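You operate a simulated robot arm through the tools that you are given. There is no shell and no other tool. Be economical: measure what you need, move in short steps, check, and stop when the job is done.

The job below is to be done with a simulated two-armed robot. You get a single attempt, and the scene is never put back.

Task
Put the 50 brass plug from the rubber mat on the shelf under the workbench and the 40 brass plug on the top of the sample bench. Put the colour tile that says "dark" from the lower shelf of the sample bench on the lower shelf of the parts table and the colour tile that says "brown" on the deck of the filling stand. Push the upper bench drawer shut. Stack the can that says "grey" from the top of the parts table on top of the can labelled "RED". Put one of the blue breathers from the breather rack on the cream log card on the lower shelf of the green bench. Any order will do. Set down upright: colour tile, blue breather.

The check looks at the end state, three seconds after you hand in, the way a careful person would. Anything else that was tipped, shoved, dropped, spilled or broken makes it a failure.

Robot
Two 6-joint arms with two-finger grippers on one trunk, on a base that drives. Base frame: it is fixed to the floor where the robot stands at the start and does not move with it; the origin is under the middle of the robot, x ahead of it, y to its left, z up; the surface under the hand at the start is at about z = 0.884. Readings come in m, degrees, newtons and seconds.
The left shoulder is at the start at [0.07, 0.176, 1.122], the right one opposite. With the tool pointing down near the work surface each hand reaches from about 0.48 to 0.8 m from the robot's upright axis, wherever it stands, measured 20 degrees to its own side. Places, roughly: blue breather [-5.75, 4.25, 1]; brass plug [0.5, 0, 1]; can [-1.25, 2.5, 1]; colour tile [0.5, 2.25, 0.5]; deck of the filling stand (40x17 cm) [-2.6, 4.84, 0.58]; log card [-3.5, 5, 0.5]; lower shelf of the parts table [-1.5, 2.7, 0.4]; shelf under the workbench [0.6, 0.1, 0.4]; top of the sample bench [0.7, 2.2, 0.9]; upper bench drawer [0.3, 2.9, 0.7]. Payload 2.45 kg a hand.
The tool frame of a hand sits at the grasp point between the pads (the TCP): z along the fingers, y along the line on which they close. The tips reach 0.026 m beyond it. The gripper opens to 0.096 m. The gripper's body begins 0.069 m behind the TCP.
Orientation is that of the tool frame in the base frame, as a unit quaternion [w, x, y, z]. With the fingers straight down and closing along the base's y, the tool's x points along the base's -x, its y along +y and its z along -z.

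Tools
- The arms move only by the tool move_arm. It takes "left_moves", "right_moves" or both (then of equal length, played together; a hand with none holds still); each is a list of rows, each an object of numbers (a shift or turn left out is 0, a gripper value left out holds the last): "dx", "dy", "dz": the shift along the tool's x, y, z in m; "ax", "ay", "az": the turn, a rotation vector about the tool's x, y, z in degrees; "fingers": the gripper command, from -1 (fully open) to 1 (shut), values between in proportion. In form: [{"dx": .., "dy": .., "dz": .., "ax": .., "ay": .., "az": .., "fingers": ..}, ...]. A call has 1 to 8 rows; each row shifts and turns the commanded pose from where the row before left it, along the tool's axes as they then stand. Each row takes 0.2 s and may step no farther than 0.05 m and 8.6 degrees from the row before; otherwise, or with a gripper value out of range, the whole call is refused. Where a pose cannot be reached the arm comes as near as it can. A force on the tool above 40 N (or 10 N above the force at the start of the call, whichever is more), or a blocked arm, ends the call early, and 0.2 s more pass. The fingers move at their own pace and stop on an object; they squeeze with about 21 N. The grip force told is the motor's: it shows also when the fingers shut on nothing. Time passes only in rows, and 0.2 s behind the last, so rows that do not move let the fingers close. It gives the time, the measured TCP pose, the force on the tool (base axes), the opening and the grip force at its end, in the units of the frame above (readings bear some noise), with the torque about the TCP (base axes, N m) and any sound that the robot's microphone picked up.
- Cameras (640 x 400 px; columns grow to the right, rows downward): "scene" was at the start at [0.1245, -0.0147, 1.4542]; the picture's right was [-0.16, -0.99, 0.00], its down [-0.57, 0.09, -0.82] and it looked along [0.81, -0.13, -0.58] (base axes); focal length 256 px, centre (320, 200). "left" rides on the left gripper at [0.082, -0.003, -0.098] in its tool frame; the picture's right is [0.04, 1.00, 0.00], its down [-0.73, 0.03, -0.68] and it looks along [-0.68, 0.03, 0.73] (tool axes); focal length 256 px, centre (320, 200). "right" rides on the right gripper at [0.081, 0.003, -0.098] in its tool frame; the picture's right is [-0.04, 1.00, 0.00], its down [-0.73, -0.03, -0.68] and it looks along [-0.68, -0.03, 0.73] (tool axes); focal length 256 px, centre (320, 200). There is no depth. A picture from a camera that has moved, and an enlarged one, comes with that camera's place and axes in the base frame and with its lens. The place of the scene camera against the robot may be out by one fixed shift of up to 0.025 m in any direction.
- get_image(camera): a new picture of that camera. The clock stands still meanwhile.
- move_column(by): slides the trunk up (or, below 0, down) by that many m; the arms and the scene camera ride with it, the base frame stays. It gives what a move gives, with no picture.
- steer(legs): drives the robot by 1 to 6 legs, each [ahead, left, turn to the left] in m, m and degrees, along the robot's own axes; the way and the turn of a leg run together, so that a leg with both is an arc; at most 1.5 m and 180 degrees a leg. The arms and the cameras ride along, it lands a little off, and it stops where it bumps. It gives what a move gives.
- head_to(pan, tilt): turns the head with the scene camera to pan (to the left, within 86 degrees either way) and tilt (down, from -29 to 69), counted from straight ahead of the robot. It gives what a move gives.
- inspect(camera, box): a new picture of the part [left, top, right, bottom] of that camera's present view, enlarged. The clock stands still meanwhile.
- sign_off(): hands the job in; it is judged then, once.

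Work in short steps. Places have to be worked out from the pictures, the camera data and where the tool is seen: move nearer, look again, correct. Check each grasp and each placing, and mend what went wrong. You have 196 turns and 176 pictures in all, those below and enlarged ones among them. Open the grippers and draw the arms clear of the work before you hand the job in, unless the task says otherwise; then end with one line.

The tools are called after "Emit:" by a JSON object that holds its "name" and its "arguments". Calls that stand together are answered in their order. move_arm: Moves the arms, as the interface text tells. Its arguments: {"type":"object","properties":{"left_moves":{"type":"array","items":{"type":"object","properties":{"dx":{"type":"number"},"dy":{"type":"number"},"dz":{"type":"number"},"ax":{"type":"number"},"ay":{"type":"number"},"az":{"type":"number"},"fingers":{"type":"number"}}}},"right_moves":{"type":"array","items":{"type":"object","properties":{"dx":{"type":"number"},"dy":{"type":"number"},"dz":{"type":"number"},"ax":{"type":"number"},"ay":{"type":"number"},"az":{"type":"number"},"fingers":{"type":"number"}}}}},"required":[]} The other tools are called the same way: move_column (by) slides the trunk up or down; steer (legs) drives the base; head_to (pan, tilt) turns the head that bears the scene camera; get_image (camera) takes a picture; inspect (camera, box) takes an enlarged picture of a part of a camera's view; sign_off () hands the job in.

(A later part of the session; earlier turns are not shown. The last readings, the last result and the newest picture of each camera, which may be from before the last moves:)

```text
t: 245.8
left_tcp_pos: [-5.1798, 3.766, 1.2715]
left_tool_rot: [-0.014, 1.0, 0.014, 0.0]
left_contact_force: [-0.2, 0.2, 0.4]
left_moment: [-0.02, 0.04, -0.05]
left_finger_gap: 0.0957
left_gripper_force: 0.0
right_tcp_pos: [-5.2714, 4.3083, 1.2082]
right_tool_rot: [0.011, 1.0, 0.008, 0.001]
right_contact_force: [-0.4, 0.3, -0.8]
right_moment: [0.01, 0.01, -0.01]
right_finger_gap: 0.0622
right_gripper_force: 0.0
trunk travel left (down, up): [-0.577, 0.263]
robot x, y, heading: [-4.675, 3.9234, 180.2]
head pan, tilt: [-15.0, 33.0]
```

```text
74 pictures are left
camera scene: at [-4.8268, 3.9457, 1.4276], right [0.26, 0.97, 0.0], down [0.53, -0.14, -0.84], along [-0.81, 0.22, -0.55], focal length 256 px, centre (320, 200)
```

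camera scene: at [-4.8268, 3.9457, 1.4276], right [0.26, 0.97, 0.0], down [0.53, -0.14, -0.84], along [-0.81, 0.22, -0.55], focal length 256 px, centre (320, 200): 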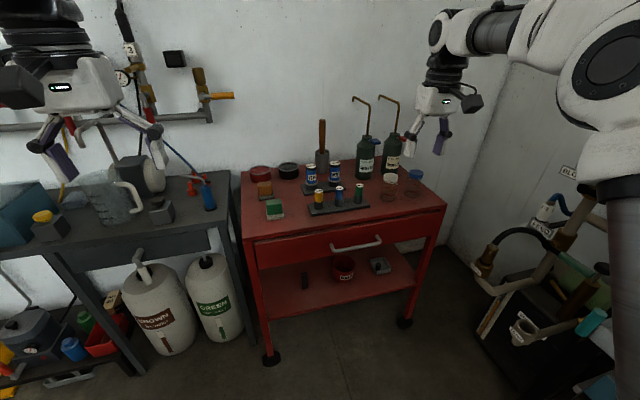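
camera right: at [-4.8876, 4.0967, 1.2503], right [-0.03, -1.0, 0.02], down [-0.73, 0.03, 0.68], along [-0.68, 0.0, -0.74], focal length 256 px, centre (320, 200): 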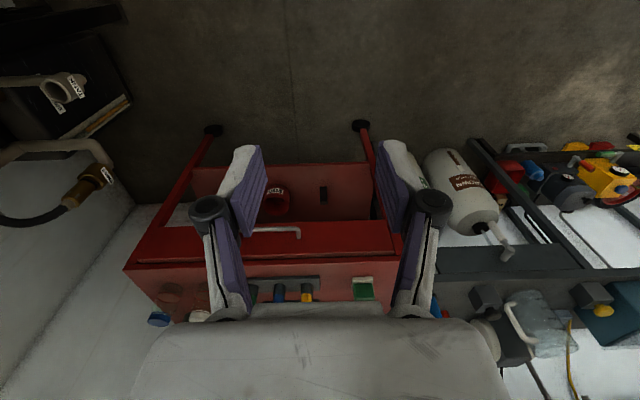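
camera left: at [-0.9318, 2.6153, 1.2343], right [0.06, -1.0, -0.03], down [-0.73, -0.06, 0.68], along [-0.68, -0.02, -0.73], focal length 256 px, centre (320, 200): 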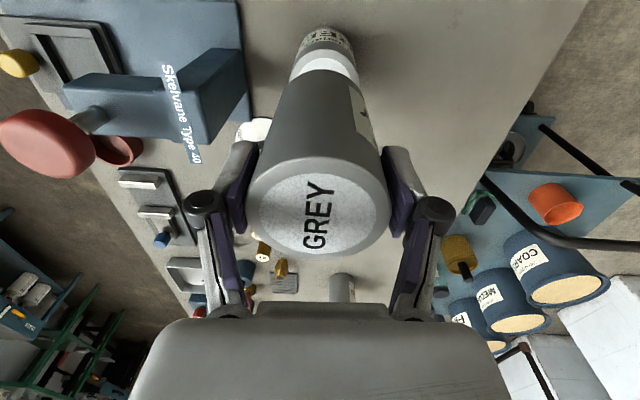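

Emit:
{"name": "inspect", "arguments": {"camera": "scene", "box": [250, 140, 410, 240]}}

```text
4.00 times, centred on (330, 190) of scene
camera zoom: at [-4.8268, 3.9457, 1.4276], right [0.26, 0.97, 0.0], down [0.53, -0.14, -0.84], along [-0.81, 0.22, -0.55], focal length 1023 px, centre (280, 240)
```

zoom: 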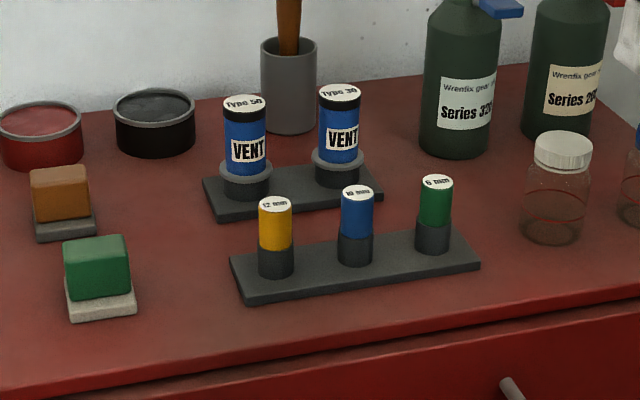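

The back rack holds the blue "VENT" breathers. Check the clearance on the right side before positioning.

Emit:
{"name": "head_to", "arguments": {"pan": -70, "tilt": 35}}

Emit:
{"name": "get_image", "arguments": {"camera": "scene"}}

```text
t: 247.1
left_tcp_pos: [-5.1784, 3.7657, 1.271]
left_tool_rot: [-0.013, 1.0, 0.015, 0.0]
left_contact_force: [0.5, 0.1, 0.0]
left_moment: [0.02, -0.04, 0.0]
left_finger_gap: 0.0959
left_gripper_force: 0.0
right_tcp_pos: [-5.2701, 4.3075, 1.208]
right_tool_rot: [0.011, 1.0, 0.007, 0.0]
right_contact_force: [1.2, -0.2, 1.0]
right_moment: [0.0, -0.02, -0.04]
right_finger_gap: 0.0623
right_gripper_force: 0.1
trunk travel left (down, up): [-0.577, 0.263]
robot x, y, heading: [-4.6762, 3.9221, 179.9]
head pan, tilt: [-70.0, 35.0]
```

```text
72 pictures are left
camera scene: at [-4.7702, 4.0054, 1.4246], right [0.94, 0.34, 0.0], down [0.2, -0.54, -0.82], along [-0.28, 0.77, -0.57], focal length 256 px, centre (320, 200)
```

scene: 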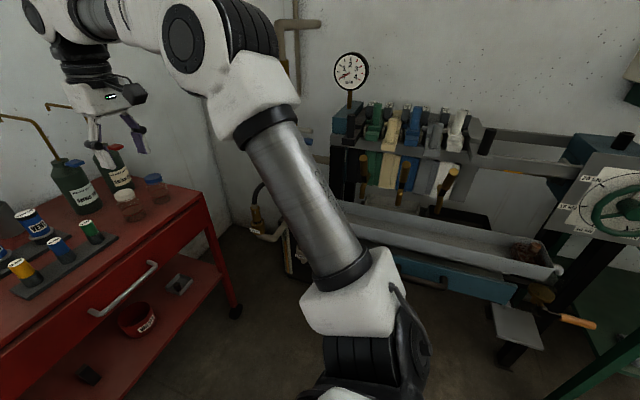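

Clear enough. Bring the right hand inward, lower, and tilt 40° with fingers at 70 mm; strafe right 0.12.

Emit:
{"name": "move_arm", "arguments": {"right_moves": [{"dy": 0.045, "dz": 0.02, "fingers": -0.45}, {"dy": 0.045, "dz": 0.02}, {"dy": 0.045, "dz": 0.02}, {"dy": 0.045, "dz": 0.02}, {}]}}

Emit:
{"name": "move_arm", "arguments": {"right_moves": [{"ay": -8, "dx": -0.02}, {"ay": -8, "dx": -0.02}, {"ay": -8}, {"ay": -8}, {"ay": -8}, {}]}}

Emit:
{"name": "steer", "arguments": {"legs": [[0, -0.12, 0]]}}

Emit:
{"name": "head_to", "arguments": {"pan": -10, "tilt": 35}}

Emit:
{"name": "get_image", "arguments": {"camera": "scene"}}

Emit:
{"name": "get_image", "arguments": {"camera": "right"}}

```text
t: 248.3
left_tcp_pos: [-5.1779, 3.7672, 1.2714]
left_tool_rot: [-0.014, 1.0, 0.014, 0.0]
left_contact_force: [0.3, 0.0, -0.2]
left_moment: [-0.04, -0.03, 0.0]
left_finger_gap: 0.096
left_gripper_force: 0.0
right_tcp_pos: [-5.2665, 4.1265, 1.1318]
right_tool_rot: [0.011, 1.0, 0.007, 0.0]
right_contact_force: [-1.0, -0.8, 0.2]
right_moment: [-0.03, 0.01, 0.01]
right_finger_gap: 0.0695
right_gripper_force: 0.1
trunk travel left (down, up): [-0.577, 0.263]
robot x, y, heading: [-4.6774, 3.9244, 179.8]
head pan, tilt: [-70.0, 35.0]
```

```text
t: 249.7
left_tcp_pos: [-5.1787, 3.7661, 1.2704]
left_tool_rot: [-0.014, 1.0, 0.014, 0.0]
left_contact_force: [-0.6, -0.2, 0.0]
left_moment: [0.02, 0.01, 0.03]
left_finger_gap: 0.0959
left_gripper_force: 0.1
right_tcp_pos: [-5.3075, 4.1247, 1.1358]
right_tool_rot: [0.013, 0.94, 0.003, -0.342]
right_contact_force: [0.3, 0.0, -0.3]
right_moment: [0.0, 0.01, 0.01]
right_finger_gap: 0.0697
right_gripper_force: 0.1
trunk travel left (down, up): [-0.577, 0.263]
robot x, y, heading: [-4.6801, 3.9221, 179.9]
head pan, tilt: [-70.0, 35.0]
```

```text
t: 250.9
left_tcp_pos: [-5.1784, 3.8872, 1.2716]
left_tool_rot: [-0.015, 1.0, 0.012, 0.0]
left_contact_force: [0.6, -1.2, -0.5]
left_moment: [-0.01, -0.01, 0.01]
left_finger_gap: 0.0962
left_gripper_force: 0.0
right_tcp_pos: [-5.3067, 4.2477, 1.1352]
right_tool_rot: [0.012, 0.94, 0.003, -0.342]
right_contact_force: [-0.7, -0.7, 0.2]
right_moment: [0.01, -0.02, 0.0]
right_finger_gap: 0.0692
right_gripper_force: 0.0
trunk travel left (down, up): [-0.577, 0.263]
robot x, y, heading: [-4.678, 4.0459, 179.9]
head pan, tilt: [-70.0, 35.0]
```

```text
t: 252.2
left_tcp_pos: [-5.1793, 3.8875, 1.2706]
left_tool_rot: [-0.014, 1.0, 0.013, 0.0]
left_contact_force: [-0.2, -0.9, -0.1]
left_moment: [0.0, 0.02, -0.04]
left_finger_gap: 0.0958
left_gripper_force: 0.1
right_tcp_pos: [-5.3062, 4.2476, 1.1354]
right_tool_rot: [0.012, 0.94, 0.002, -0.342]
right_contact_force: [-0.8, 0.6, -0.4]
right_moment: [-0.02, -0.02, 0.0]
right_finger_gap: 0.0695
right_gripper_force: 0.1
trunk travel left (down, up): [-0.577, 0.263]
robot x, y, heading: [-4.6791, 4.0442, 179.9]
head pan, tilt: [-10.0, 35.0]
```

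```text
71 pictures are left
camera scene: at [-4.8266, 4.0595, 1.4246], right [0.18, 0.98, 0.0], down [0.56, -0.1, -0.82], along [-0.81, 0.14, -0.57], focal length 256 px, centre (320, 200)
```

scene: 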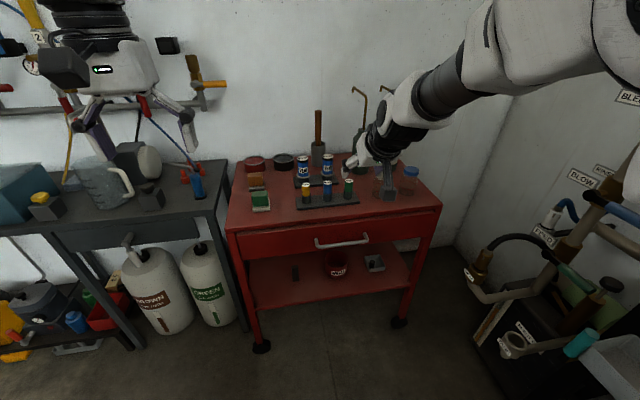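

```text
70 pictures are left
camera right: at [-5.181, 4.2463, 1.1572], right [-0.02, -1.0, 0.05], down [-0.13, 0.05, 0.99], along [-0.99, 0.01, -0.13], focal length 256 px, centre (320, 200)
```

right: 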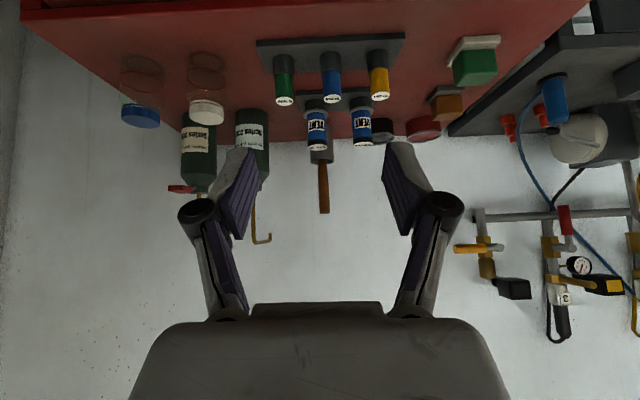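

The right breather (Type 30) is at about (-5.67,4.252), top z≈0.985. I reduce the tilt to 30° (so the wrist camera clears the front rack) and advance 0.22.

Emit:
{"name": "move_arm", "arguments": {"right_moves": [{"ay": 5}, {"ay": 5}, {}]}}

Emit:
{"name": "steer", "arguments": {"legs": [[0.23, 0, 0]]}}

Emit:
{"name": "get_image", "arguments": {"camera": "right"}}

Emit:
{"name": "get_image", "arguments": {"camera": "scene"}}

```text
t: 253.0
left_tcp_pos: [-5.1782, 3.8874, 1.2716]
left_tool_rot: [-0.014, 1.0, 0.014, -0.001]
left_contact_force: [0.7, -0.8, -0.6]
left_moment: [0.04, 0.0, 0.02]
left_finger_gap: 0.096
left_gripper_force: 0.1
right_tcp_pos: [-5.3052, 4.2467, 1.1353]
right_tool_rot: [0.012, 0.966, 0.004, -0.258]
right_contact_force: [-0.4, -0.2, 0.3]
right_moment: [-0.01, 0.01, -0.02]
right_finger_gap: 0.0695
right_gripper_force: 0.0
trunk travel left (down, up): [-0.577, 0.263]
robot x, y, heading: [-4.6739, 4.0428, 180.2]
head pan, tilt: [-10.0, 35.0]
```

```text
t: 254.8
left_tcp_pos: [-5.4111, 3.8892, 1.2716]
left_tool_rot: [-0.014, 1.0, 0.013, 0.0]
left_contact_force: [-1.0, -0.7, -0.3]
left_moment: [0.04, -0.04, -0.01]
left_finger_gap: 0.0958
left_gripper_force: 0.1
right_tcp_pos: [-5.538, 4.2481, 1.1353]
right_tool_rot: [0.012, 0.966, 0.002, -0.259]
right_contact_force: [-0.3, -0.4, -0.1]
right_moment: [0.0, 0.01, 0.01]
right_finger_gap: 0.0697
right_gripper_force: 0.1
trunk travel left (down, up): [-0.577, 0.263]
robot x, y, heading: [-4.9083, 4.0432, 179.9]
head pan, tilt: [-10.0, 35.0]
```

```text
69 pictures are left
camera right: at [-5.4185, 4.2477, 1.1786], right [-0.02, -1.0, 0.04], down [-0.3, 0.05, 0.95], along [-0.95, 0.01, -0.3], focal length 256 px, centre (320, 200)
```

right: 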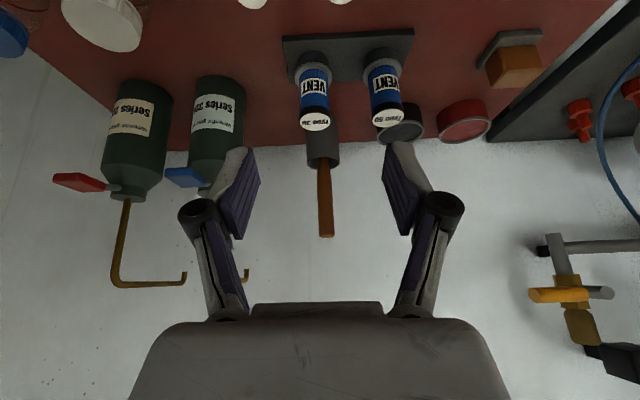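

```text
68 pictures are left
camera scene: at [-5.0585, 4.0599, 1.4247], right [0.18, 0.98, 0.0], down [0.56, -0.1, -0.82], along [-0.81, 0.14, -0.57], focal length 256 px, centre (320, 200)
```

scene: 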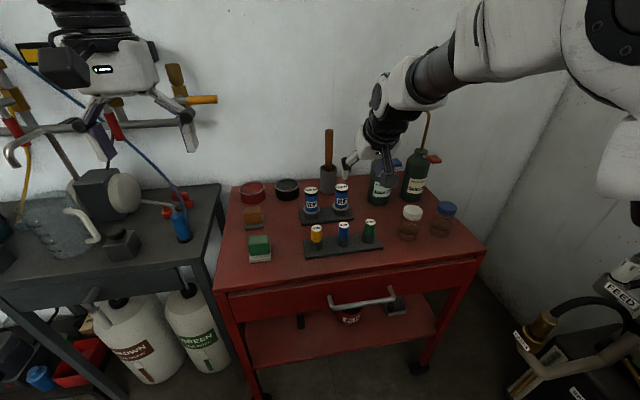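

Triangulation gives the breather at (-5.72,4.252), top z≈0.97. Go to 5 cm short and above, then look.

Emit:
{"name": "move_arm", "arguments": {"right_moves": [{"dx": -0.0259, "dz": 0.0419, "dy": -0.004}, {"dx": -0.0259, "dz": 0.0419}, {"dx": -0.0259, "dz": 0.0419}, {}]}}

Emit:
{"name": "get_image", "arguments": {"camera": "right"}}

```text
t: 255.8
left_tcp_pos: [-5.4107, 3.8893, 1.2718]
left_tool_rot: [-0.014, 1.0, 0.013, -0.002]
left_contact_force: [0.0, 0.5, -0.5]
left_moment: [0.01, 0.0, 0.0]
left_finger_gap: 0.096
left_gripper_force: 0.0
right_tcp_pos: [-5.6659, 4.2508, 1.0668]
right_tool_rot: [0.011, 0.965, 0.004, -0.26]
right_contact_force: [0.2, 0.2, -0.4]
right_moment: [0.0, 0.0, -0.01]
right_finger_gap: 0.0694
right_gripper_force: 0.0
trunk travel left (down, up): [-0.577, 0.263]
robot x, y, heading: [-4.909, 4.0435, 179.7]
head pan, tilt: [-10.0, 35.0]
```

```text
67 pictures are left
camera right: at [-5.5463, 4.2493, 1.11], right [-0.02, -1.0, 0.04], down [-0.3, 0.05, 0.95], along [-0.96, 0.01, -0.3], focal length 256 px, centre (320, 200)
```

right: 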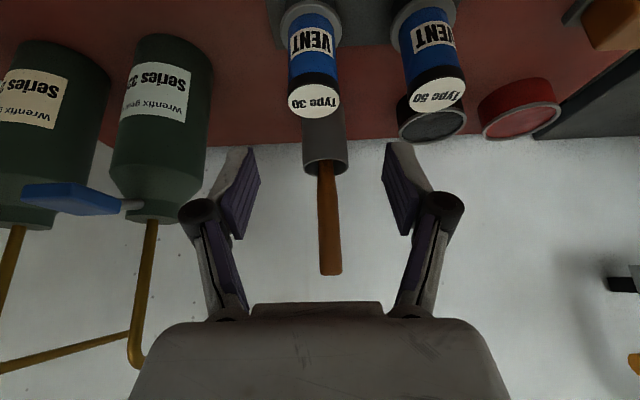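

Refined: axis (-5.705,4.252), top 0.984. Descend along the tool axis to grip 2 cm below the top.

Emit:
{"name": "move_arm", "arguments": {"right_moves": [{"dx": 0.0061, "dz": 0.0365}, {"dx": 0.0061, "dz": 0.0365}, {"dx": 0.0061, "dz": 0.0365}, {}]}}

Emit:
{"name": "get_image", "arguments": {"camera": "right"}}

Emit:
{"name": "inspect", "arguments": {"camera": "scene", "box": [270, 130, 430, 260]}}

```text
t: 256.8
left_tcp_pos: [-5.4109, 3.889, 1.2721]
left_tool_rot: [-0.015, 1.0, 0.013, -0.001]
left_contact_force: [-0.3, 0.3, 0.8]
left_moment: [0.0, 0.02, 0.03]
left_finger_gap: 0.096
left_gripper_force: 0.0
right_tcp_pos: [-5.7065, 4.2482, 0.9588]
right_tool_rot: [0.012, 0.966, 0.003, -0.259]
right_contact_force: [0.3, 0.0, -0.5]
right_moment: [0.03, 0.04, 0.0]
right_finger_gap: 0.0695
right_gripper_force: 0.1
trunk travel left (down, up): [-0.577, 0.263]
robot x, y, heading: [-4.9102, 4.0435, 179.7]
head pan, tilt: [-10.0, 35.0]
```

```text
66 pictures are left
camera right: at [-5.5876, 4.2467, 1.0034], right [-0.02, -1.0, 0.04], down [-0.3, 0.05, 0.95], along [-0.96, 0.01, -0.3], focal length 256 px, centre (320, 200)
```

right: 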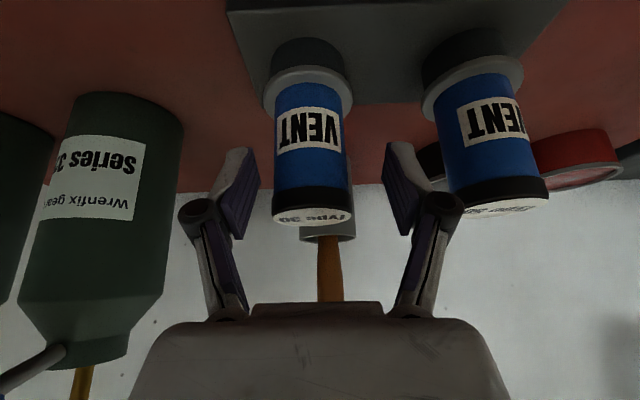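

```text
3.08 times, centred on (350, 195) of scene
camera zoom: at [-5.0582, 4.0598, 1.4247], right [0.18, 0.98, 0.0], down [0.56, -0.1, -0.82], along [-0.81, 0.14, -0.57], focal length 787 px, centre (228, 215)
```

zoom: 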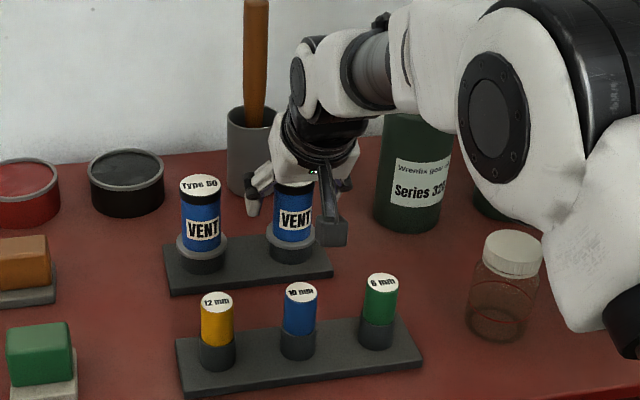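

Breather centred between the pads. Lower 1.2 cm more and close.

Emit:
{"name": "move_arm", "arguments": {"right_moves": [{"dx": 0.006, "dz": 0.0104, "dy": -0.003}, {"fingers": 1}, {}, {}]}}

Emit:
{"name": "get_image", "arguments": {"camera": "right"}}

```text
t: 257.8
left_tcp_pos: [-5.4123, 3.8884, 1.2714]
left_tool_rot: [-0.014, 1.0, 0.014, 0.0]
left_contact_force: [0.2, 0.1, -1.2]
left_moment: [-0.04, 0.01, -0.02]
left_finger_gap: 0.096
left_gripper_force: 0.1
right_tcp_pos: [-5.7077, 4.2511, 0.9491]
right_tool_rot: [0.011, 0.966, 0.003, -0.259]
right_contact_force: [1.5, 1.5, 0.4]
right_moment: [0.0, -0.04, -0.01]
right_finger_gap: 0.0414
right_gripper_force: 21.7
trunk travel left (down, up): [-0.577, 0.263]
robot x, y, heading: [-4.9093, 4.0461, 179.8]
head pan, tilt: [-10.0, 35.0]
```

```text
64 pictures are left
camera right: at [-5.5876, 4.2496, 0.9916], right [-0.02, -1.0, 0.04], down [-0.3, 0.05, 0.95], along [-0.95, 0.01, -0.3], focal length 256 px, centre (320, 200)
```

right: 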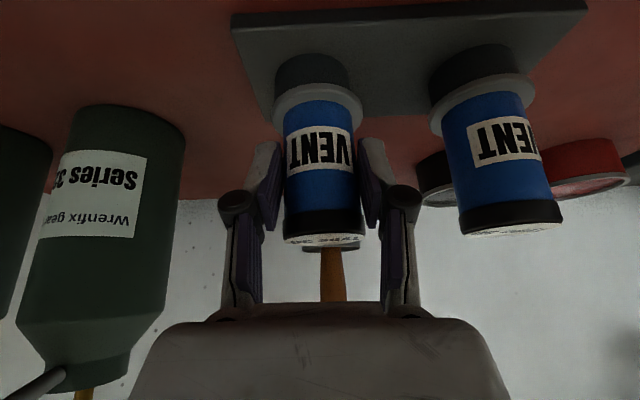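

Gripped (41 mm). Lift straight up 0.12.

Emit:
{"name": "move_arm", "arguments": {"right_moves": [{"dx": -0.015, "dz": -0.026}, {"dx": -0.015, "dz": -0.026}, {"dx": -0.015, "dz": -0.026}, {"dx": -0.015, "dz": -0.026}, {}]}}

Emit:
{"name": "get_image", "arguments": {"camera": "right"}}

Emit:
{"name": "inspect", "arguments": {"camera": "scene", "box": [270, 130, 430, 260]}}

```text
t: 258.9
left_tcp_pos: [-5.4114, 3.8878, 1.2706]
left_tool_rot: [-0.014, 1.0, 0.013, 0.0]
left_contact_force: [0.1, -0.8, 0.1]
left_moment: [0.02, -0.02, 0.0]
left_finger_gap: 0.096
left_gripper_force: 0.2
right_tcp_pos: [-5.7089, 4.2526, 1.0681]
right_tool_rot: [0.011, 0.966, 0.003, -0.258]
right_contact_force: [-0.1, 0.4, -1.4]
right_moment: [0.02, -0.04, -0.02]
right_finger_gap: 0.0411
right_gripper_force: 20.7
trunk travel left (down, up): [-0.577, 0.263]
robot x, y, heading: [-4.9099, 4.0432, 180.0]
head pan, tilt: [-10.0, 35.0]
```

```text
63 pictures are left
camera right: at [-5.5899, 4.2523, 1.1124], right [-0.02, -1.0, 0.04], down [-0.3, 0.05, 0.95], along [-0.95, 0.01, -0.3], focal length 256 px, centre (320, 200)
```

right: 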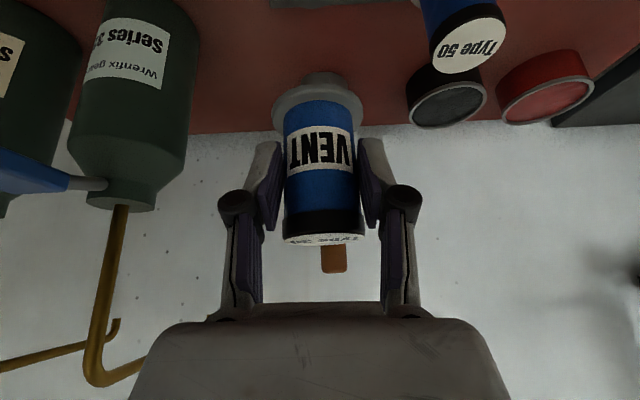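

```text
3.08 times, centred on (350, 195) of scene
camera zoom: at [-5.0598, 4.0601, 1.4245], right [0.18, 0.98, 0.0], down [0.57, -0.1, -0.82], along [-0.81, 0.14, -0.57], focal length 787 px, centre (228, 215)
```

zoom: 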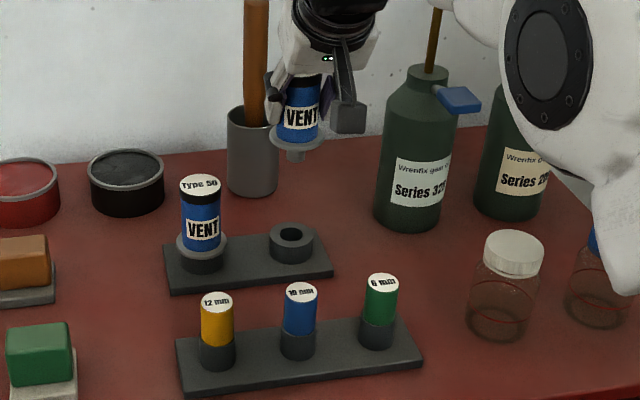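

Breather with flange and narrow stem is held upright. Back off, draw it in, and go to the green bench.

Emit:
{"name": "steer", "arguments": {"legs": [[-0.4, 0, 0], [-0.1, 0.4, 0]]}}

Emit:
{"name": "move_arm", "arguments": {"right_moves": [{"dx": 0.029, "dz": -0.0167}, {"dx": 0.029, "dz": -0.0167}, {"dx": 0.029, "dz": -0.0167}, {}], "left_moves": [{"dx": 0.02, "dy": 0.03}, {"dx": 0.03, "dy": 0.035}, {"dx": 0.03, "dy": 0.035}, {"dx": 0.03, "dy": 0.035}]}}

Emit:
{"name": "steer", "arguments": {"legs": [[0, 0, -90], [0, -0.65, 0]]}}

Emit:
{"name": "head_to", "arguments": {"pan": 0, "tilt": 30}}

Emit:
{"name": "get_image", "arguments": {"camera": "scene"}}

```text
t: 263.6
left_tcp_pos: [-4.9154, 3.4784, 1.2706]
left_tool_rot: [-0.015, 1.0, 0.015, 0.0]
left_contact_force: [-0.9, 0.6, 1.3]
left_moment: [-0.01, -0.01, 0.0]
left_finger_gap: 0.0961
left_gripper_force: 0.0
right_tcp_pos: [-5.2144, 3.8412, 1.0689]
right_tool_rot: [0.012, 0.966, 0.005, -0.259]
right_contact_force: [0.7, -0.7, -1.0]
right_moment: [0.02, -0.04, 0.03]
right_finger_gap: 0.041
right_gripper_force: 21.0
trunk travel left (down, up): [-0.577, 0.263]
robot x, y, heading: [-4.415, 3.6358, -180.0]
head pan, tilt: [-10.0, 35.0]
```

```text
t: 264.6
left_tcp_pos: [-4.8934, 3.3447, 1.2756]
left_tool_rot: [-0.015, 1.0, 0.015, 0.001]
left_contact_force: [-0.3, -0.7, -0.2]
left_moment: [0.03, 0.02, -0.02]
left_finger_gap: 0.0961
left_gripper_force: 0.1
left hand out of reach, approached as far as the arm can: row 2, 3, 4
right_tcp_pos: [-5.1136, 3.8432, 1.071]
right_tool_rot: [0.012, 0.966, 0.006, -0.258]
right_contact_force: [0.6, 0.3, -0.8]
right_moment: [0.04, -0.04, -0.02]
right_finger_gap: 0.0412
right_gripper_force: 21.1
trunk travel left (down, up): [-0.577, 0.263]
robot x, y, heading: [-4.4163, 3.6363, -179.9]
head pan, tilt: [-10.0, 35.0]
```

```text
t: 272.1
left_tcp_pos: [-4.0366, 4.1102, 1.2758]
left_tool_rot: [-0.01, 0.714, -0.7, 0.011]
left_contact_force: [-0.1, 0.5, -0.9]
left_moment: [-0.03, 0.01, 0.0]
left_finger_gap: 0.096
left_gripper_force: 0.1
right_tcp_pos: [-3.5361, 4.3253, 1.0695]
right_tool_rot: [0.176, -0.682, 0.684, 0.19]
right_contact_force: [0.6, -0.1, -1.2]
right_moment: [-0.01, -0.01, 0.0]
right_finger_gap: 0.0411
right_gripper_force: 21.4
trunk travel left (down, up): [-0.577, 0.263]
robot x, y, heading: [-3.7506, 3.6284, 89.5]
head pan, tilt: [-10.0, 35.0]
```

```text
t: 272.9
left_tcp_pos: [-4.0364, 4.1096, 1.277]
left_tool_rot: [-0.01, 0.714, -0.7, 0.01]
left_contact_force: [0.4, -0.3, -0.5]
left_moment: [0.0, 0.03, 0.02]
left_finger_gap: 0.0956
left_gripper_force: 0.1
right_tcp_pos: [-3.5348, 4.3266, 1.0703]
right_tool_rot: [0.175, -0.683, 0.683, 0.19]
right_contact_force: [1.1, -1.0, -0.3]
right_moment: [-0.03, 0.02, -0.02]
right_finger_gap: 0.041
right_gripper_force: 21.2
trunk travel left (down, up): [-0.577, 0.263]
robot x, y, heading: [-3.7534, 3.6239, 89.5]
head pan, tilt: [0.0, 30.0]
```

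```text
61 pictures are left
camera scene: at [-3.7629, 3.768, 1.4323], right [1.0, -0.01, 0.0], down [0.0, -0.5, -0.87], along [0.01, 0.87, -0.5], focal length 256 px, centre (320, 200)
```

scene: 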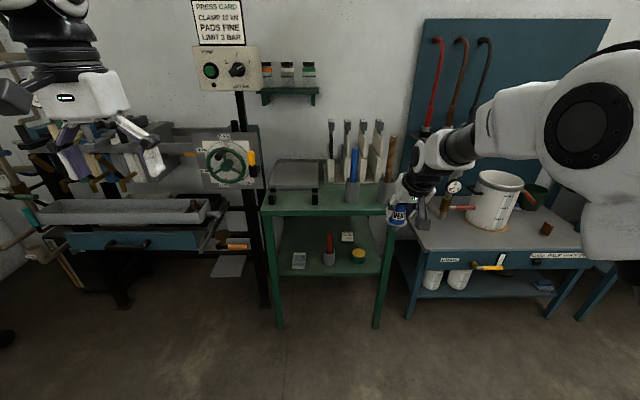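

The card is behind the yellow cup on the lower shelf. First tuck the left hand low and outward so it clears the bench.

Emit:
{"name": "move_arm", "arguments": {"left_moves": [{"dz": 0.045}, {"dz": 0.045}, {"dz": 0.045}, {"dz": 0.045, "dx": 0.01}, {"dx": 0.035, "dy": 0.03}, {"dx": 0.035, "dy": 0.03}, {"dx": 0.035, "dy": 0.03}, {"dx": 0.035, "dy": 0.03}]}}

Emit:
{"name": "move_column", "arguments": {"by": -0.4}}

Emit:
{"name": "move_column", "arguments": {"by": -0.12}}

Emit:
{"name": "head_to", "arguments": {"pan": -5, "tilt": 20}}

Emit:
{"name": "get_image", "arguments": {"camera": "scene"}}

Emit:
{"name": "get_image", "arguments": {"camera": "right"}}

```text
t: 274.7
left_tcp_pos: [-4.1328, 4.0513, 1.036]
left_tool_rot: [-0.01, 0.713, -0.701, 0.011]
left_contact_force: [0.0, -0.7, -0.7]
left_moment: [-0.03, -0.07, 0.01]
left_finger_gap: 0.0961
left_gripper_force: 0.0
left hand out of reach, approached as far as the arm can: row 5, 6, 7, 8
right_tcp_pos: [-3.5385, 4.3264, 1.0713]
right_tool_rot: [-0.176, 0.683, -0.683, -0.191]
right_contact_force: [-0.6, 0.6, -0.7]
right_moment: [0.01, -0.03, -0.01]
right_finger_gap: 0.0411
right_gripper_force: 20.8
trunk travel left (down, up): [-0.577, 0.263]
robot x, y, heading: [-3.7542, 3.6247, 89.8]
head pan, tilt: [0.0, 30.0]
```

```text
t: 278.5
left_tcp_pos: [-4.13, 4.0522, 0.6362]
left_tool_rot: [-0.01, 0.714, -0.7, 0.011]
left_contact_force: [0.3, 0.2, -0.8]
left_moment: [-0.04, 0.01, 0.01]
left_finger_gap: 0.096
left_gripper_force: 0.0
right_tcp_pos: [-3.5364, 4.3248, 0.6691]
right_tool_rot: [0.175, -0.682, 0.684, 0.19]
right_contact_force: [0.5, -0.1, -1.2]
right_moment: [-0.06, -0.01, 0.04]
right_finger_gap: 0.041
right_gripper_force: 21.1
trunk travel left (down, up): [-0.177, 0.663]
robot x, y, heading: [-3.755, 3.6269, 89.6]
head pan, tilt: [0.0, 30.0]
```

```text
t: 280.0
left_tcp_pos: [-4.1294, 4.0524, 0.5174]
left_tool_rot: [-0.009, 0.714, -0.7, 0.01]
left_contact_force: [0.0, 0.2, 0.1]
left_moment: [-0.01, 0.01, -0.01]
left_finger_gap: 0.096
left_gripper_force: 0.0
right_tcp_pos: [-3.5354, 4.3256, 0.549]
right_tool_rot: [0.175, -0.683, 0.683, 0.191]
right_contact_force: [0.6, 0.2, -0.7]
right_moment: [-0.03, 0.02, 0.02]
right_finger_gap: 0.0408
right_gripper_force: 20.9
trunk travel left (down, up): [-0.057, 0.783]
robot x, y, heading: [-3.7471, 3.6236, 89.6]
head pan, tilt: [0.0, 30.0]
```

```text
t: 280.7
left_tcp_pos: [-4.1295, 4.0524, 0.5172]
left_tool_rot: [-0.01, 0.714, -0.7, 0.011]
left_contact_force: [0.5, 0.0, 1.0]
left_moment: [-0.01, 0.01, 0.02]
left_finger_gap: 0.0959
left_gripper_force: 0.0
right_tcp_pos: [-3.5367, 4.3256, 0.5495]
right_tool_rot: [0.175, -0.683, 0.683, 0.191]
right_contact_force: [0.1, -0.6, -1.1]
right_moment: [-0.03, 0.0, -0.04]
right_finger_gap: 0.0408
right_gripper_force: 21.2
trunk travel left (down, up): [-0.057, 0.783]
robot x, y, heading: [-3.7479, 3.6274, 89.5]
head pan, tilt: [-5.0, 20.0]
```

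```text
60 pictures are left
camera scene: at [-3.7552, 3.77, 0.9284], right [1.0, -0.1, 0.0], down [-0.03, -0.34, -0.94], along [0.09, 0.94, -0.34], focal length 256 px, centre (320, 200)
```

scene: 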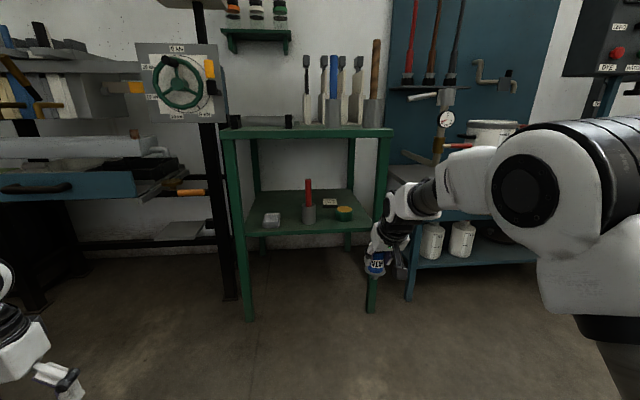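

```text
59 pictures are left
camera right: at [-3.5385, 4.2054, 0.593], right [-1.0, 0.03, 0.04], down [0.05, 0.3, 0.95], along [0.02, 0.95, -0.3], focal length 256 px, centre (320, 200)
```

right: 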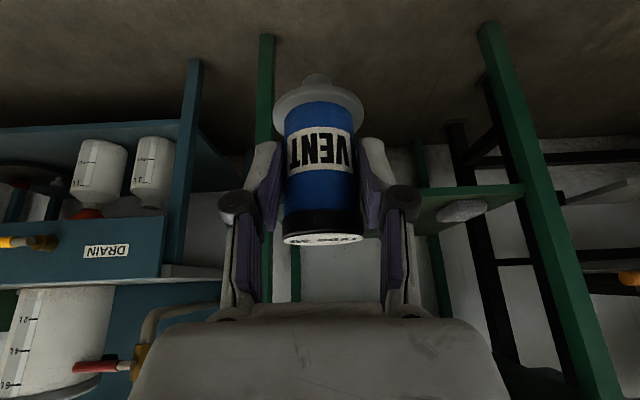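

The left hand would run into the machine at left; swing it outward about its shoulder with yaw.

Emit:
{"name": "move_arm", "arguments": {"left_moves": [{"dy": 0.049, "az": -7}, {"dy": 0.049, "az": -7}, {"dy": 0.049, "az": -7}, {"dy": 0.049, "az": -7}, {"dy": 0.049, "az": -7}, {"dy": 0.049, "az": -7}, {}]}}

```text
t: 282.3
left_tcp_pos: [-4.402, 4.0642, 0.4886]
left_tool_rot: [-0.004, 0.918, -0.397, 0.015]
left_contact_force: [-0.1, -0.3, 0.1]
left_moment: [-0.01, 0.02, 0.01]
left_finger_gap: 0.096
left_gripper_force: 0.1
left hand out of reach, approached as far as the arm can: row 1, 2, 3, 4, 5, 6
right_tcp_pos: [-3.5367, 4.3252, 0.5485]
right_tool_rot: [-0.175, 0.683, -0.683, -0.191]
right_contact_force: [-0.5, 0.1, -1.1]
right_moment: [0.0, 0.02, -0.02]
right_finger_gap: 0.0411
right_gripper_force: 21.1
trunk travel left (down, up): [-0.057, 0.783]
robot x, y, heading: [-3.7489, 3.6293, 89.5]
head pan, tilt: [-5.0, 20.0]
```

Emit:
{"name": "move_arm", "arguments": {"left_moves": [{"dx": 0.02, "dy": 0.04, "az": -6}, {"dx": 0.02, "dy": 0.04, "az": -6}, {"dx": 0.02, "dy": 0.04, "az": -6}, {"dx": 0.02, "dy": 0.04, "az": -6}, {"dx": 0.02, "dy": 0.04, "az": -6}, {}]}}

Emit:
{"name": "head_to", "arguments": {"pan": 40, "tilt": 30}}

Emit:
{"name": "get_image", "arguments": {"camera": "scene"}}

```text
t: 283.7
left_tcp_pos: [-4.5166, 4.0182, 0.4828]
left_tool_rot: [-0.001, 0.989, -0.146, 0.015]
left_contact_force: [-0.8, 0.3, -0.3]
left_moment: [-0.01, 0.01, -0.01]
left_finger_gap: 0.0958
left_gripper_force: 0.1
left hand out of reach, approached as far as the arm can: row 1, 2, 3, 4, 5
right_tcp_pos: [-3.5381, 4.3254, 0.5507]
right_tool_rot: [0.176, -0.683, 0.683, 0.191]
right_contact_force: [0.7, -0.2, -0.9]
right_moment: [-0.04, 0.01, -0.01]
right_finger_gap: 0.0409
right_gripper_force: 21.2
trunk travel left (down, up): [-0.057, 0.783]
robot x, y, heading: [-3.7573, 3.6237, 89.4]
head pan, tilt: [-5.0, 20.0]
```

```text
t: 284.8
left_tcp_pos: [-4.5155, 4.0181, 0.4838]
left_tool_rot: [0.0, 0.989, -0.147, 0.015]
left_contact_force: [0.5, 0.3, -0.7]
left_moment: [-0.01, 0.05, 0.02]
left_finger_gap: 0.0961
left_gripper_force: 0.2
right_tcp_pos: [-3.5379, 4.3251, 0.5491]
right_tool_rot: [-0.175, 0.683, -0.683, -0.191]
right_contact_force: [0.4, 0.6, -1.5]
right_moment: [-0.01, -0.01, -0.03]
right_finger_gap: 0.0411
right_gripper_force: 21.1
trunk travel left (down, up): [-0.057, 0.783]
robot x, y, heading: [-3.7513, 3.6267, 89.5]
head pan, tilt: [40.0, 30.0]
```

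```text
58 pictures are left
camera scene: at [-3.8217, 3.7472, 0.9124], right [0.77, 0.64, 0.0], down [0.32, -0.39, -0.87], along [-0.55, 0.67, -0.5], focal length 256 px, centre (320, 200)
```

scene: 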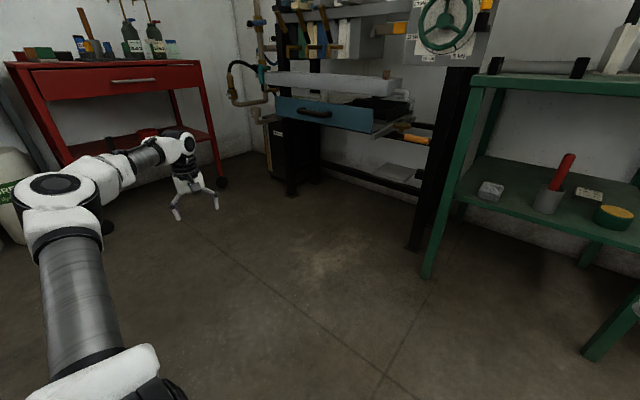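

Swing the left arm further back (arc) so it stays clear when driving forward.

Emit:
{"name": "move_arm", "arguments": {"left_moves": [{"dy": 0.048, "az": -4.5}, {"dy": 0.048, "az": -4.5}, {"dy": 0.048, "az": -4.5}, {"dy": 0.048, "az": -4.5}, {"dy": 0.048, "az": -4.5}, {"dy": 0.048, "az": -4.5}, {"dy": 0.048, "az": -4.5}, {}]}}

```text
t: 286.6
left_tcp_pos: [-4.6629, 3.769, 0.5047]
left_tool_rot: [0.003, 0.992, 0.127, 0.015]
left_contact_force: [-0.7, 0.0, 0.6]
left_moment: [0.02, 0.02, -0.04]
left_finger_gap: 0.096
left_gripper_force: 0.0
left hand out of reach, approached as far as the arm can: row 1, 2, 3, 4, 5, 6, 7
right_tcp_pos: [-3.5361, 4.3262, 0.551]
right_tool_rot: [0.175, -0.683, 0.683, 0.19]
right_contact_force: [-0.8, -0.1, -1.1]
right_moment: [-0.06, 0.01, -0.02]
right_finger_gap: 0.0411
right_gripper_force: 20.5
trunk travel left (down, up): [-0.057, 0.783]
robot x, y, heading: [-3.753, 3.627, 89.3]
head pan, tilt: [40.0, 30.0]
```

Now raise the right hand 0.09 on its own and drop the trunk 0.05 (keeps the elbow low), shift left, and look.

Emit:
{"name": "move_arm", "arguments": {"right_moves": [{"dx": -0.0225, "dz": -0.039}, {"dx": -0.0225, "dz": -0.039}, {"dy": -0.022}, {"dy": -0.022}, {}]}}

Emit:
{"name": "move_column", "arguments": {"by": -0.05}}

Emit:
{"name": "steer", "arguments": {"legs": [[0.2, 0.085, 0.6]]}}

Emit:
{"name": "head_to", "arguments": {"pan": -8, "tilt": 22}}

Emit:
{"name": "get_image", "arguments": {"camera": "scene"}}

Emit:
{"name": "get_image", "arguments": {"camera": "right"}}

```text
t: 287.8
left_tcp_pos: [-4.6637, 3.7681, 0.5055]
left_tool_rot: [0.002, 0.992, 0.127, 0.015]
left_contact_force: [0.4, 0.0, -0.4]
left_moment: [0.01, 0.02, 0.03]
left_finger_gap: 0.0959
left_gripper_force: 0.0
right_tcp_pos: [-3.491, 4.3237, 0.6374]
right_tool_rot: [0.175, -0.683, 0.683, 0.19]
right_contact_force: [0.7, -0.3, -2.0]
right_moment: [-0.01, 0.0, -0.02]
right_finger_gap: 0.0407
right_gripper_force: 20.6
trunk travel left (down, up): [-0.057, 0.783]
robot x, y, heading: [-3.7542, 3.6294, 89.5]
head pan, tilt: [40.0, 30.0]
```

```text
t: 288.8
left_tcp_pos: [-4.6637, 3.7685, 0.4546]
left_tool_rot: [0.002, 0.992, 0.127, 0.016]
left_contact_force: [-0.5, 0.1, 0.0]
left_moment: [0.02, -0.01, -0.03]
left_finger_gap: 0.096
left_gripper_force: 0.2
right_tcp_pos: [-3.4918, 4.3246, 0.5887]
right_tool_rot: [-0.175, 0.683, -0.683, -0.191]
right_contact_force: [0.3, -0.2, -1.2]
right_moment: [-0.03, 0.04, 0.01]
right_finger_gap: 0.0409
right_gripper_force: 21.1
trunk travel left (down, up): [-0.007, 0.833]
robot x, y, heading: [-3.7514, 3.6261, 89.6]
head pan, tilt: [40.0, 30.0]
```

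```text
t: 290.4
left_tcp_pos: [-4.7479, 3.9595, 0.4564]
left_tool_rot: [0.002, 0.991, 0.134, 0.015]
left_contact_force: [1.0, -0.4, 0.3]
left_moment: [0.02, 0.0, -0.01]
left_finger_gap: 0.096
left_gripper_force: 0.1
right_tcp_pos: [-3.5831, 4.5295, 0.5875]
right_tool_rot: [-0.175, 0.687, -0.678, -0.192]
right_contact_force: [-0.1, -0.4, -1.5]
right_moment: [0.0, -0.03, 0.0]
right_finger_gap: 0.0411
right_gripper_force: 21.0
trunk travel left (down, up): [-0.007, 0.833]
robot x, y, heading: [-3.8368, 3.8305, 90.1]
head pan, tilt: [40.0, 30.0]
```

```text
t: 291.6
left_tcp_pos: [-4.7496, 3.9603, 0.4547]
left_tool_rot: [0.002, 0.991, 0.134, 0.015]
left_contact_force: [0.3, -0.7, 0.2]
left_moment: [0.02, 0.03, 0.02]
left_finger_gap: 0.0961
left_gripper_force: 0.1
right_tcp_pos: [-3.5834, 4.5304, 0.5889]
right_tool_rot: [-0.174, 0.687, -0.678, -0.192]
right_contact_force: [0.0, -0.3, -1.6]
right_moment: [-0.01, 0.01, -0.01]
right_finger_gap: 0.0409
right_gripper_force: 21.2
trunk travel left (down, up): [-0.007, 0.833]
robot x, y, heading: [-3.8356, 3.8317, 90.2]
head pan, tilt: [-8.0, 22.0]
```

```text
57 pictures are left
camera scene: at [-3.8355, 3.9723, 0.8752], right [0.99, -0.13, 0.0], down [-0.05, -0.37, -0.93], along [0.12, 0.92, -0.38], focal length 256 px, centre (320, 200)
```

scene: 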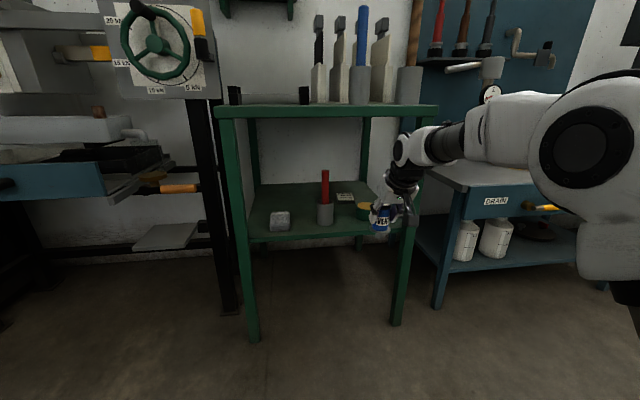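

```text
56 pictures are left
camera right: at [-3.5842, 4.4104, 0.6313], right [-1.0, 0.02, 0.04], down [0.04, 0.3, 0.95], along [0.0, 0.95, -0.3], focal length 256 px, centre (320, 200)
```

right: 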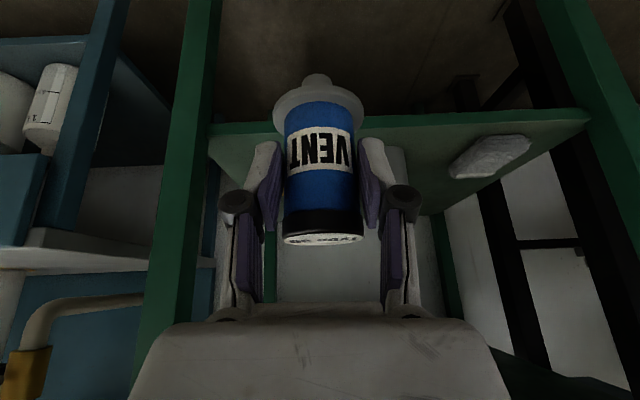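

Extend the right arm 0.07 to straighten the elbow before going under.

Emit:
{"name": "move_arm", "arguments": {"right_moves": [{"dx": -0.0303, "dz": 0.0175}, {"dx": -0.0303, "dz": 0.0175}, {}]}}

Emit:
{"name": "steer", "arguments": {"legs": [[0.15, 0, 0]]}}

Emit:
{"name": "get_image", "arguments": {"camera": "scene"}}

Emit:
{"name": "get_image", "arguments": {"camera": "right"}}

```text
t: 292.4
left_tcp_pos: [-4.7493, 3.9591, 0.454]
left_tool_rot: [0.003, 0.991, 0.134, 0.015]
left_contact_force: [-0.2, 0.3, -0.2]
left_moment: [0.01, 0.02, -0.04]
left_finger_gap: 0.0961
left_gripper_force: 0.0
right_tcp_pos: [-3.5847, 4.6019, 0.5878]
right_tool_rot: [-0.174, 0.687, -0.679, -0.191]
right_contact_force: [-0.3, 0.0, -1.2]
right_moment: [0.01, -0.02, -0.04]
right_finger_gap: 0.041
right_gripper_force: 21.1
trunk travel left (down, up): [-0.007, 0.833]
robot x, y, heading: [-3.8347, 3.8299, 90.2]
head pan, tilt: [-8.0, 22.0]
```

```text
t: 293.8
left_tcp_pos: [-4.748, 4.1121, 0.4554]
left_tool_rot: [0.003, 0.991, 0.132, 0.016]
left_contact_force: [0.3, 0.2, 0.1]
left_moment: [0.0, 0.0, -0.02]
left_finger_gap: 0.0959
left_gripper_force: 0.1
right_tcp_pos: [-3.5829, 4.7506, 0.5877]
right_tool_rot: [-0.175, 0.686, -0.68, -0.191]
right_contact_force: [0.5, -0.2, -1.5]
right_moment: [0.02, -0.01, 0.01]
right_finger_gap: 0.0409
right_gripper_force: 20.8
trunk travel left (down, up): [-0.007, 0.833]
robot x, y, heading: [-3.8364, 3.9779, 90.2]
head pan, tilt: [-8.0, 22.0]
```

```text
55 pictures are left
camera scene: at [-3.8355, 4.1228, 0.8752], right [0.99, -0.14, 0.0], down [-0.05, -0.37, -0.93], along [0.13, 0.92, -0.37], focal length 256 px, centre (320, 200)
```

scene: 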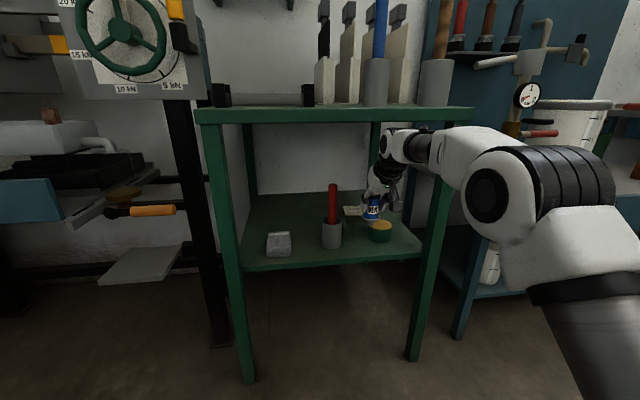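

```text
54 pictures are left
camera right: at [-3.5842, 4.6312, 0.6314], right [-1.0, 0.02, 0.04], down [0.05, 0.3, 0.95], along [0.01, 0.95, -0.3], focal length 256 px, centre (320, 200)
```

right: 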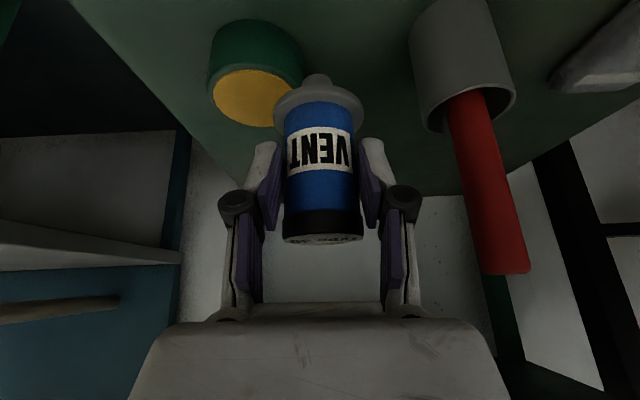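

Better estimate: shelf z≈0.48, front y≈4.645, card ≈(-3.59,4.975), cup (-3.55,4.74), red tool (-3.70,4.76). To keep the elbow off the right leg I'll come in turned 10° clockwise. Back out, swing the left arm further back, raise the right hand a bit.

Emit:
{"name": "steer", "arguments": {"legs": [[-0.25, 0, 0]]}}

Emit:
{"name": "move_arm", "arguments": {"left_moves": [{"dy": 0.048, "az": -4.5}, {"dy": 0.048, "az": -4.5}, {"dy": 0.048, "az": -4.5}, {"dy": 0.048, "az": -4.5}, {"dy": 0.048, "az": -4.5}, {"dy": 0.048, "az": -4.5}, {"dy": 0.048, "az": -4.5}], "right_moves": [{"dz": -0.018}, {"dz": -0.018}, {}, {}, {}, {}, {}]}}

Emit:
{"name": "steer", "arguments": {"legs": [[0, 0.2, -10]]}}

Emit:
{"name": "get_image", "arguments": {"camera": "scene"}}

Emit:
{"name": "get_image", "arguments": {"camera": "right"}}

```text
t: 295.6
left_tcp_pos: [-4.7485, 3.8609, 0.4545]
left_tool_rot: [0.002, 0.991, 0.132, 0.016]
left_contact_force: [-0.5, 0.5, 0.1]
left_moment: [-0.01, 0.01, -0.03]
left_finger_gap: 0.0961
left_gripper_force: 0.0
right_tcp_pos: [-3.5838, 4.5008, 0.5885]
right_tool_rot: [-0.174, 0.687, -0.68, -0.191]
right_contact_force: [-0.1, -0.4, -1.8]
right_moment: [-0.01, 0.01, 0.0]
right_finger_gap: 0.041
right_gripper_force: 20.9
trunk travel left (down, up): [-0.007, 0.833]
robot x, y, heading: [-3.8358, 3.7263, 89.9]
head pan, tilt: [-8.0, 22.0]
```

```text
t: 297.2
left_tcp_pos: [-4.7392, 3.8263, 0.4975]
left_tool_rot: [0.044, 0.92, 0.389, -0.001]
left_contact_force: [-0.4, 0.0, -0.5]
left_moment: [-0.02, 0.01, 0.0]
left_finger_gap: 0.0961
left_gripper_force: 0.1
left hand out of reach, approached as far as the arm can: row 1, 2, 3, 4, 5, 6, 7
right_tcp_pos: [-3.5824, 4.4851, 0.6201]
right_tool_rot: [-0.173, 0.687, -0.679, -0.193]
right_contact_force: [0.9, -1.4, -1.2]
right_moment: [-0.05, -0.03, -0.03]
right_finger_gap: 0.0409
right_gripper_force: 21.1
trunk travel left (down, up): [-0.007, 0.833]
robot x, y, heading: [-3.8364, 3.7335, 90.3]
head pan, tilt: [-8.0, 22.0]
```

```text
t: 298.8
left_tcp_pos: [-4.9063, 4.0004, 0.4973]
left_tool_rot: [0.044, 0.951, 0.305, -0.005]
left_contact_force: [-0.2, -0.4, -0.1]
left_moment: [-0.01, -0.03, 0.0]
left_finger_gap: 0.0962
left_gripper_force: 0.1
right_tcp_pos: [-3.6521, 4.4456, 0.6197]
right_tool_rot: [0.19, -0.625, 0.736, 0.176]
right_contact_force: [0.5, -0.1, -0.8]
right_moment: [0.0, 0.02, 0.01]
right_finger_gap: 0.0407
right_gripper_force: 20.7
trunk travel left (down, up): [-0.007, 0.833]
robot x, y, heading: [-4.0306, 3.7467, 79.9]
head pan, tilt: [-8.0, 22.0]
```

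```text
53 pictures are left
camera scene: at [-4.0083, 3.8852, 0.8752], right [0.95, -0.31, 0.0], down [-0.12, -0.36, -0.93], along [0.29, 0.88, -0.37], focal length 256 px, centre (320, 200)
```

scene: 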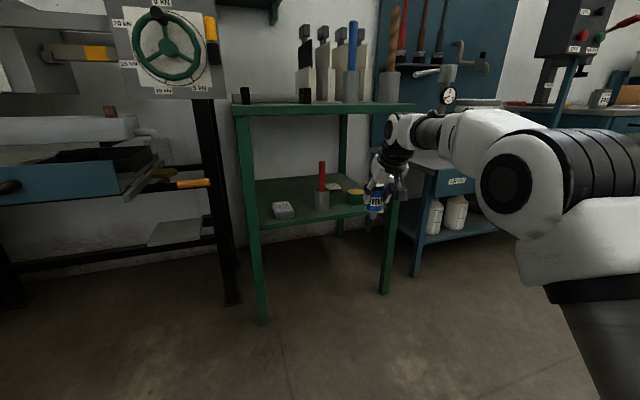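

```text
52 pictures are left
camera right: at [-3.674, 4.3276, 0.6631], right [-0.98, 0.19, 0.04], down [0.1, 0.28, 0.95], along [0.17, 0.94, -0.3], focal length 256 px, centre (320, 200)
```

right: 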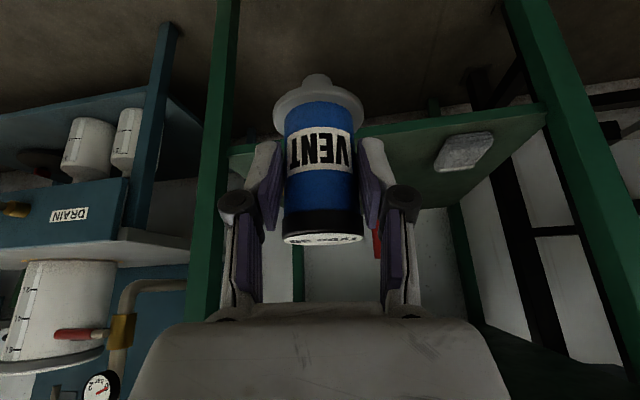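

Line is good after a 3 cm left shift. The left arm sticks out and would come near the machine drawer; try to draw it in with the pitch trick.

Emit:
{"name": "move_arm", "arguments": {"left_moves": [{"dx": 0.04, "ay": 8}, {"dx": 0.04, "ay": 8}, {"dx": 0.045}, {"dx": 0.045}, {"dx": 0.045}, {"dx": 0.03, "ay": -8}, {"dx": 0.03, "ay": -8}, {}]}}

Emit:
{"name": "head_to", "arguments": {"pan": 60, "tilt": 25}}

Emit:
{"name": "get_image", "arguments": {"camera": "scene"}}

```text
t: 300.6
left_tcp_pos: [-4.7856, 4.202, 0.5667]
left_tool_rot: [0.052, 0.95, 0.307, 0.001]
left_contact_force: [-0.5, 0.7, 0.1]
left_moment: [-0.04, 0.0, 0.02]
left_finger_gap: 0.0959
left_gripper_force: 0.1
left hand out of reach, approached as far as the arm can: row 1, 2, 3, 4, 5, 6, 7
right_tcp_pos: [-3.6524, 4.4457, 0.6201]
right_tool_rot: [0.19, -0.625, 0.737, 0.175]
right_contact_force: [-0.2, -0.1, -2.0]
right_moment: [0.01, 0.03, 0.01]
right_finger_gap: 0.041
right_gripper_force: 21.0
trunk travel left (down, up): [-0.007, 0.833]
robot x, y, heading: [-4.0316, 3.747, 80.2]
head pan, tilt: [-8.0, 22.0]
```

```text
t: 302.0
left_tcp_pos: [-4.7865, 4.2019, 0.5672]
left_tool_rot: [0.051, 0.951, 0.305, 0.001]
left_contact_force: [0.7, 0.6, 0.4]
left_moment: [0.0, -0.02, 0.0]
left_finger_gap: 0.096
left_gripper_force: 0.0
right_tcp_pos: [-3.6518, 4.4448, 0.619]
right_tool_rot: [0.19, -0.625, 0.737, 0.176]
right_contact_force: [-1.5, -1.1, -2.0]
right_moment: [0.03, 0.01, -0.01]
right_finger_gap: 0.0409
right_gripper_force: 20.9
trunk travel left (down, up): [-0.007, 0.833]
robot x, y, heading: [-4.0323, 3.7494, 79.9]
head pan, tilt: [60.0, 25.0]
```

```text
51 pictures are left
camera scene: at [-4.1074, 3.8561, 0.8703], right [0.64, 0.77, 0.0], down [0.32, -0.27, -0.91], along [-0.69, 0.58, -0.42], focal length 256 px, centre (320, 200)
```

scene: 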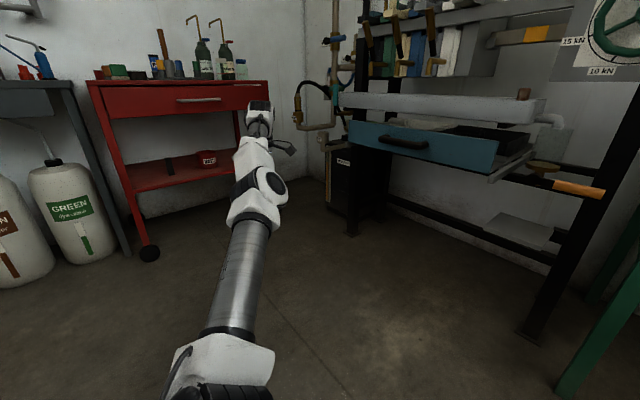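

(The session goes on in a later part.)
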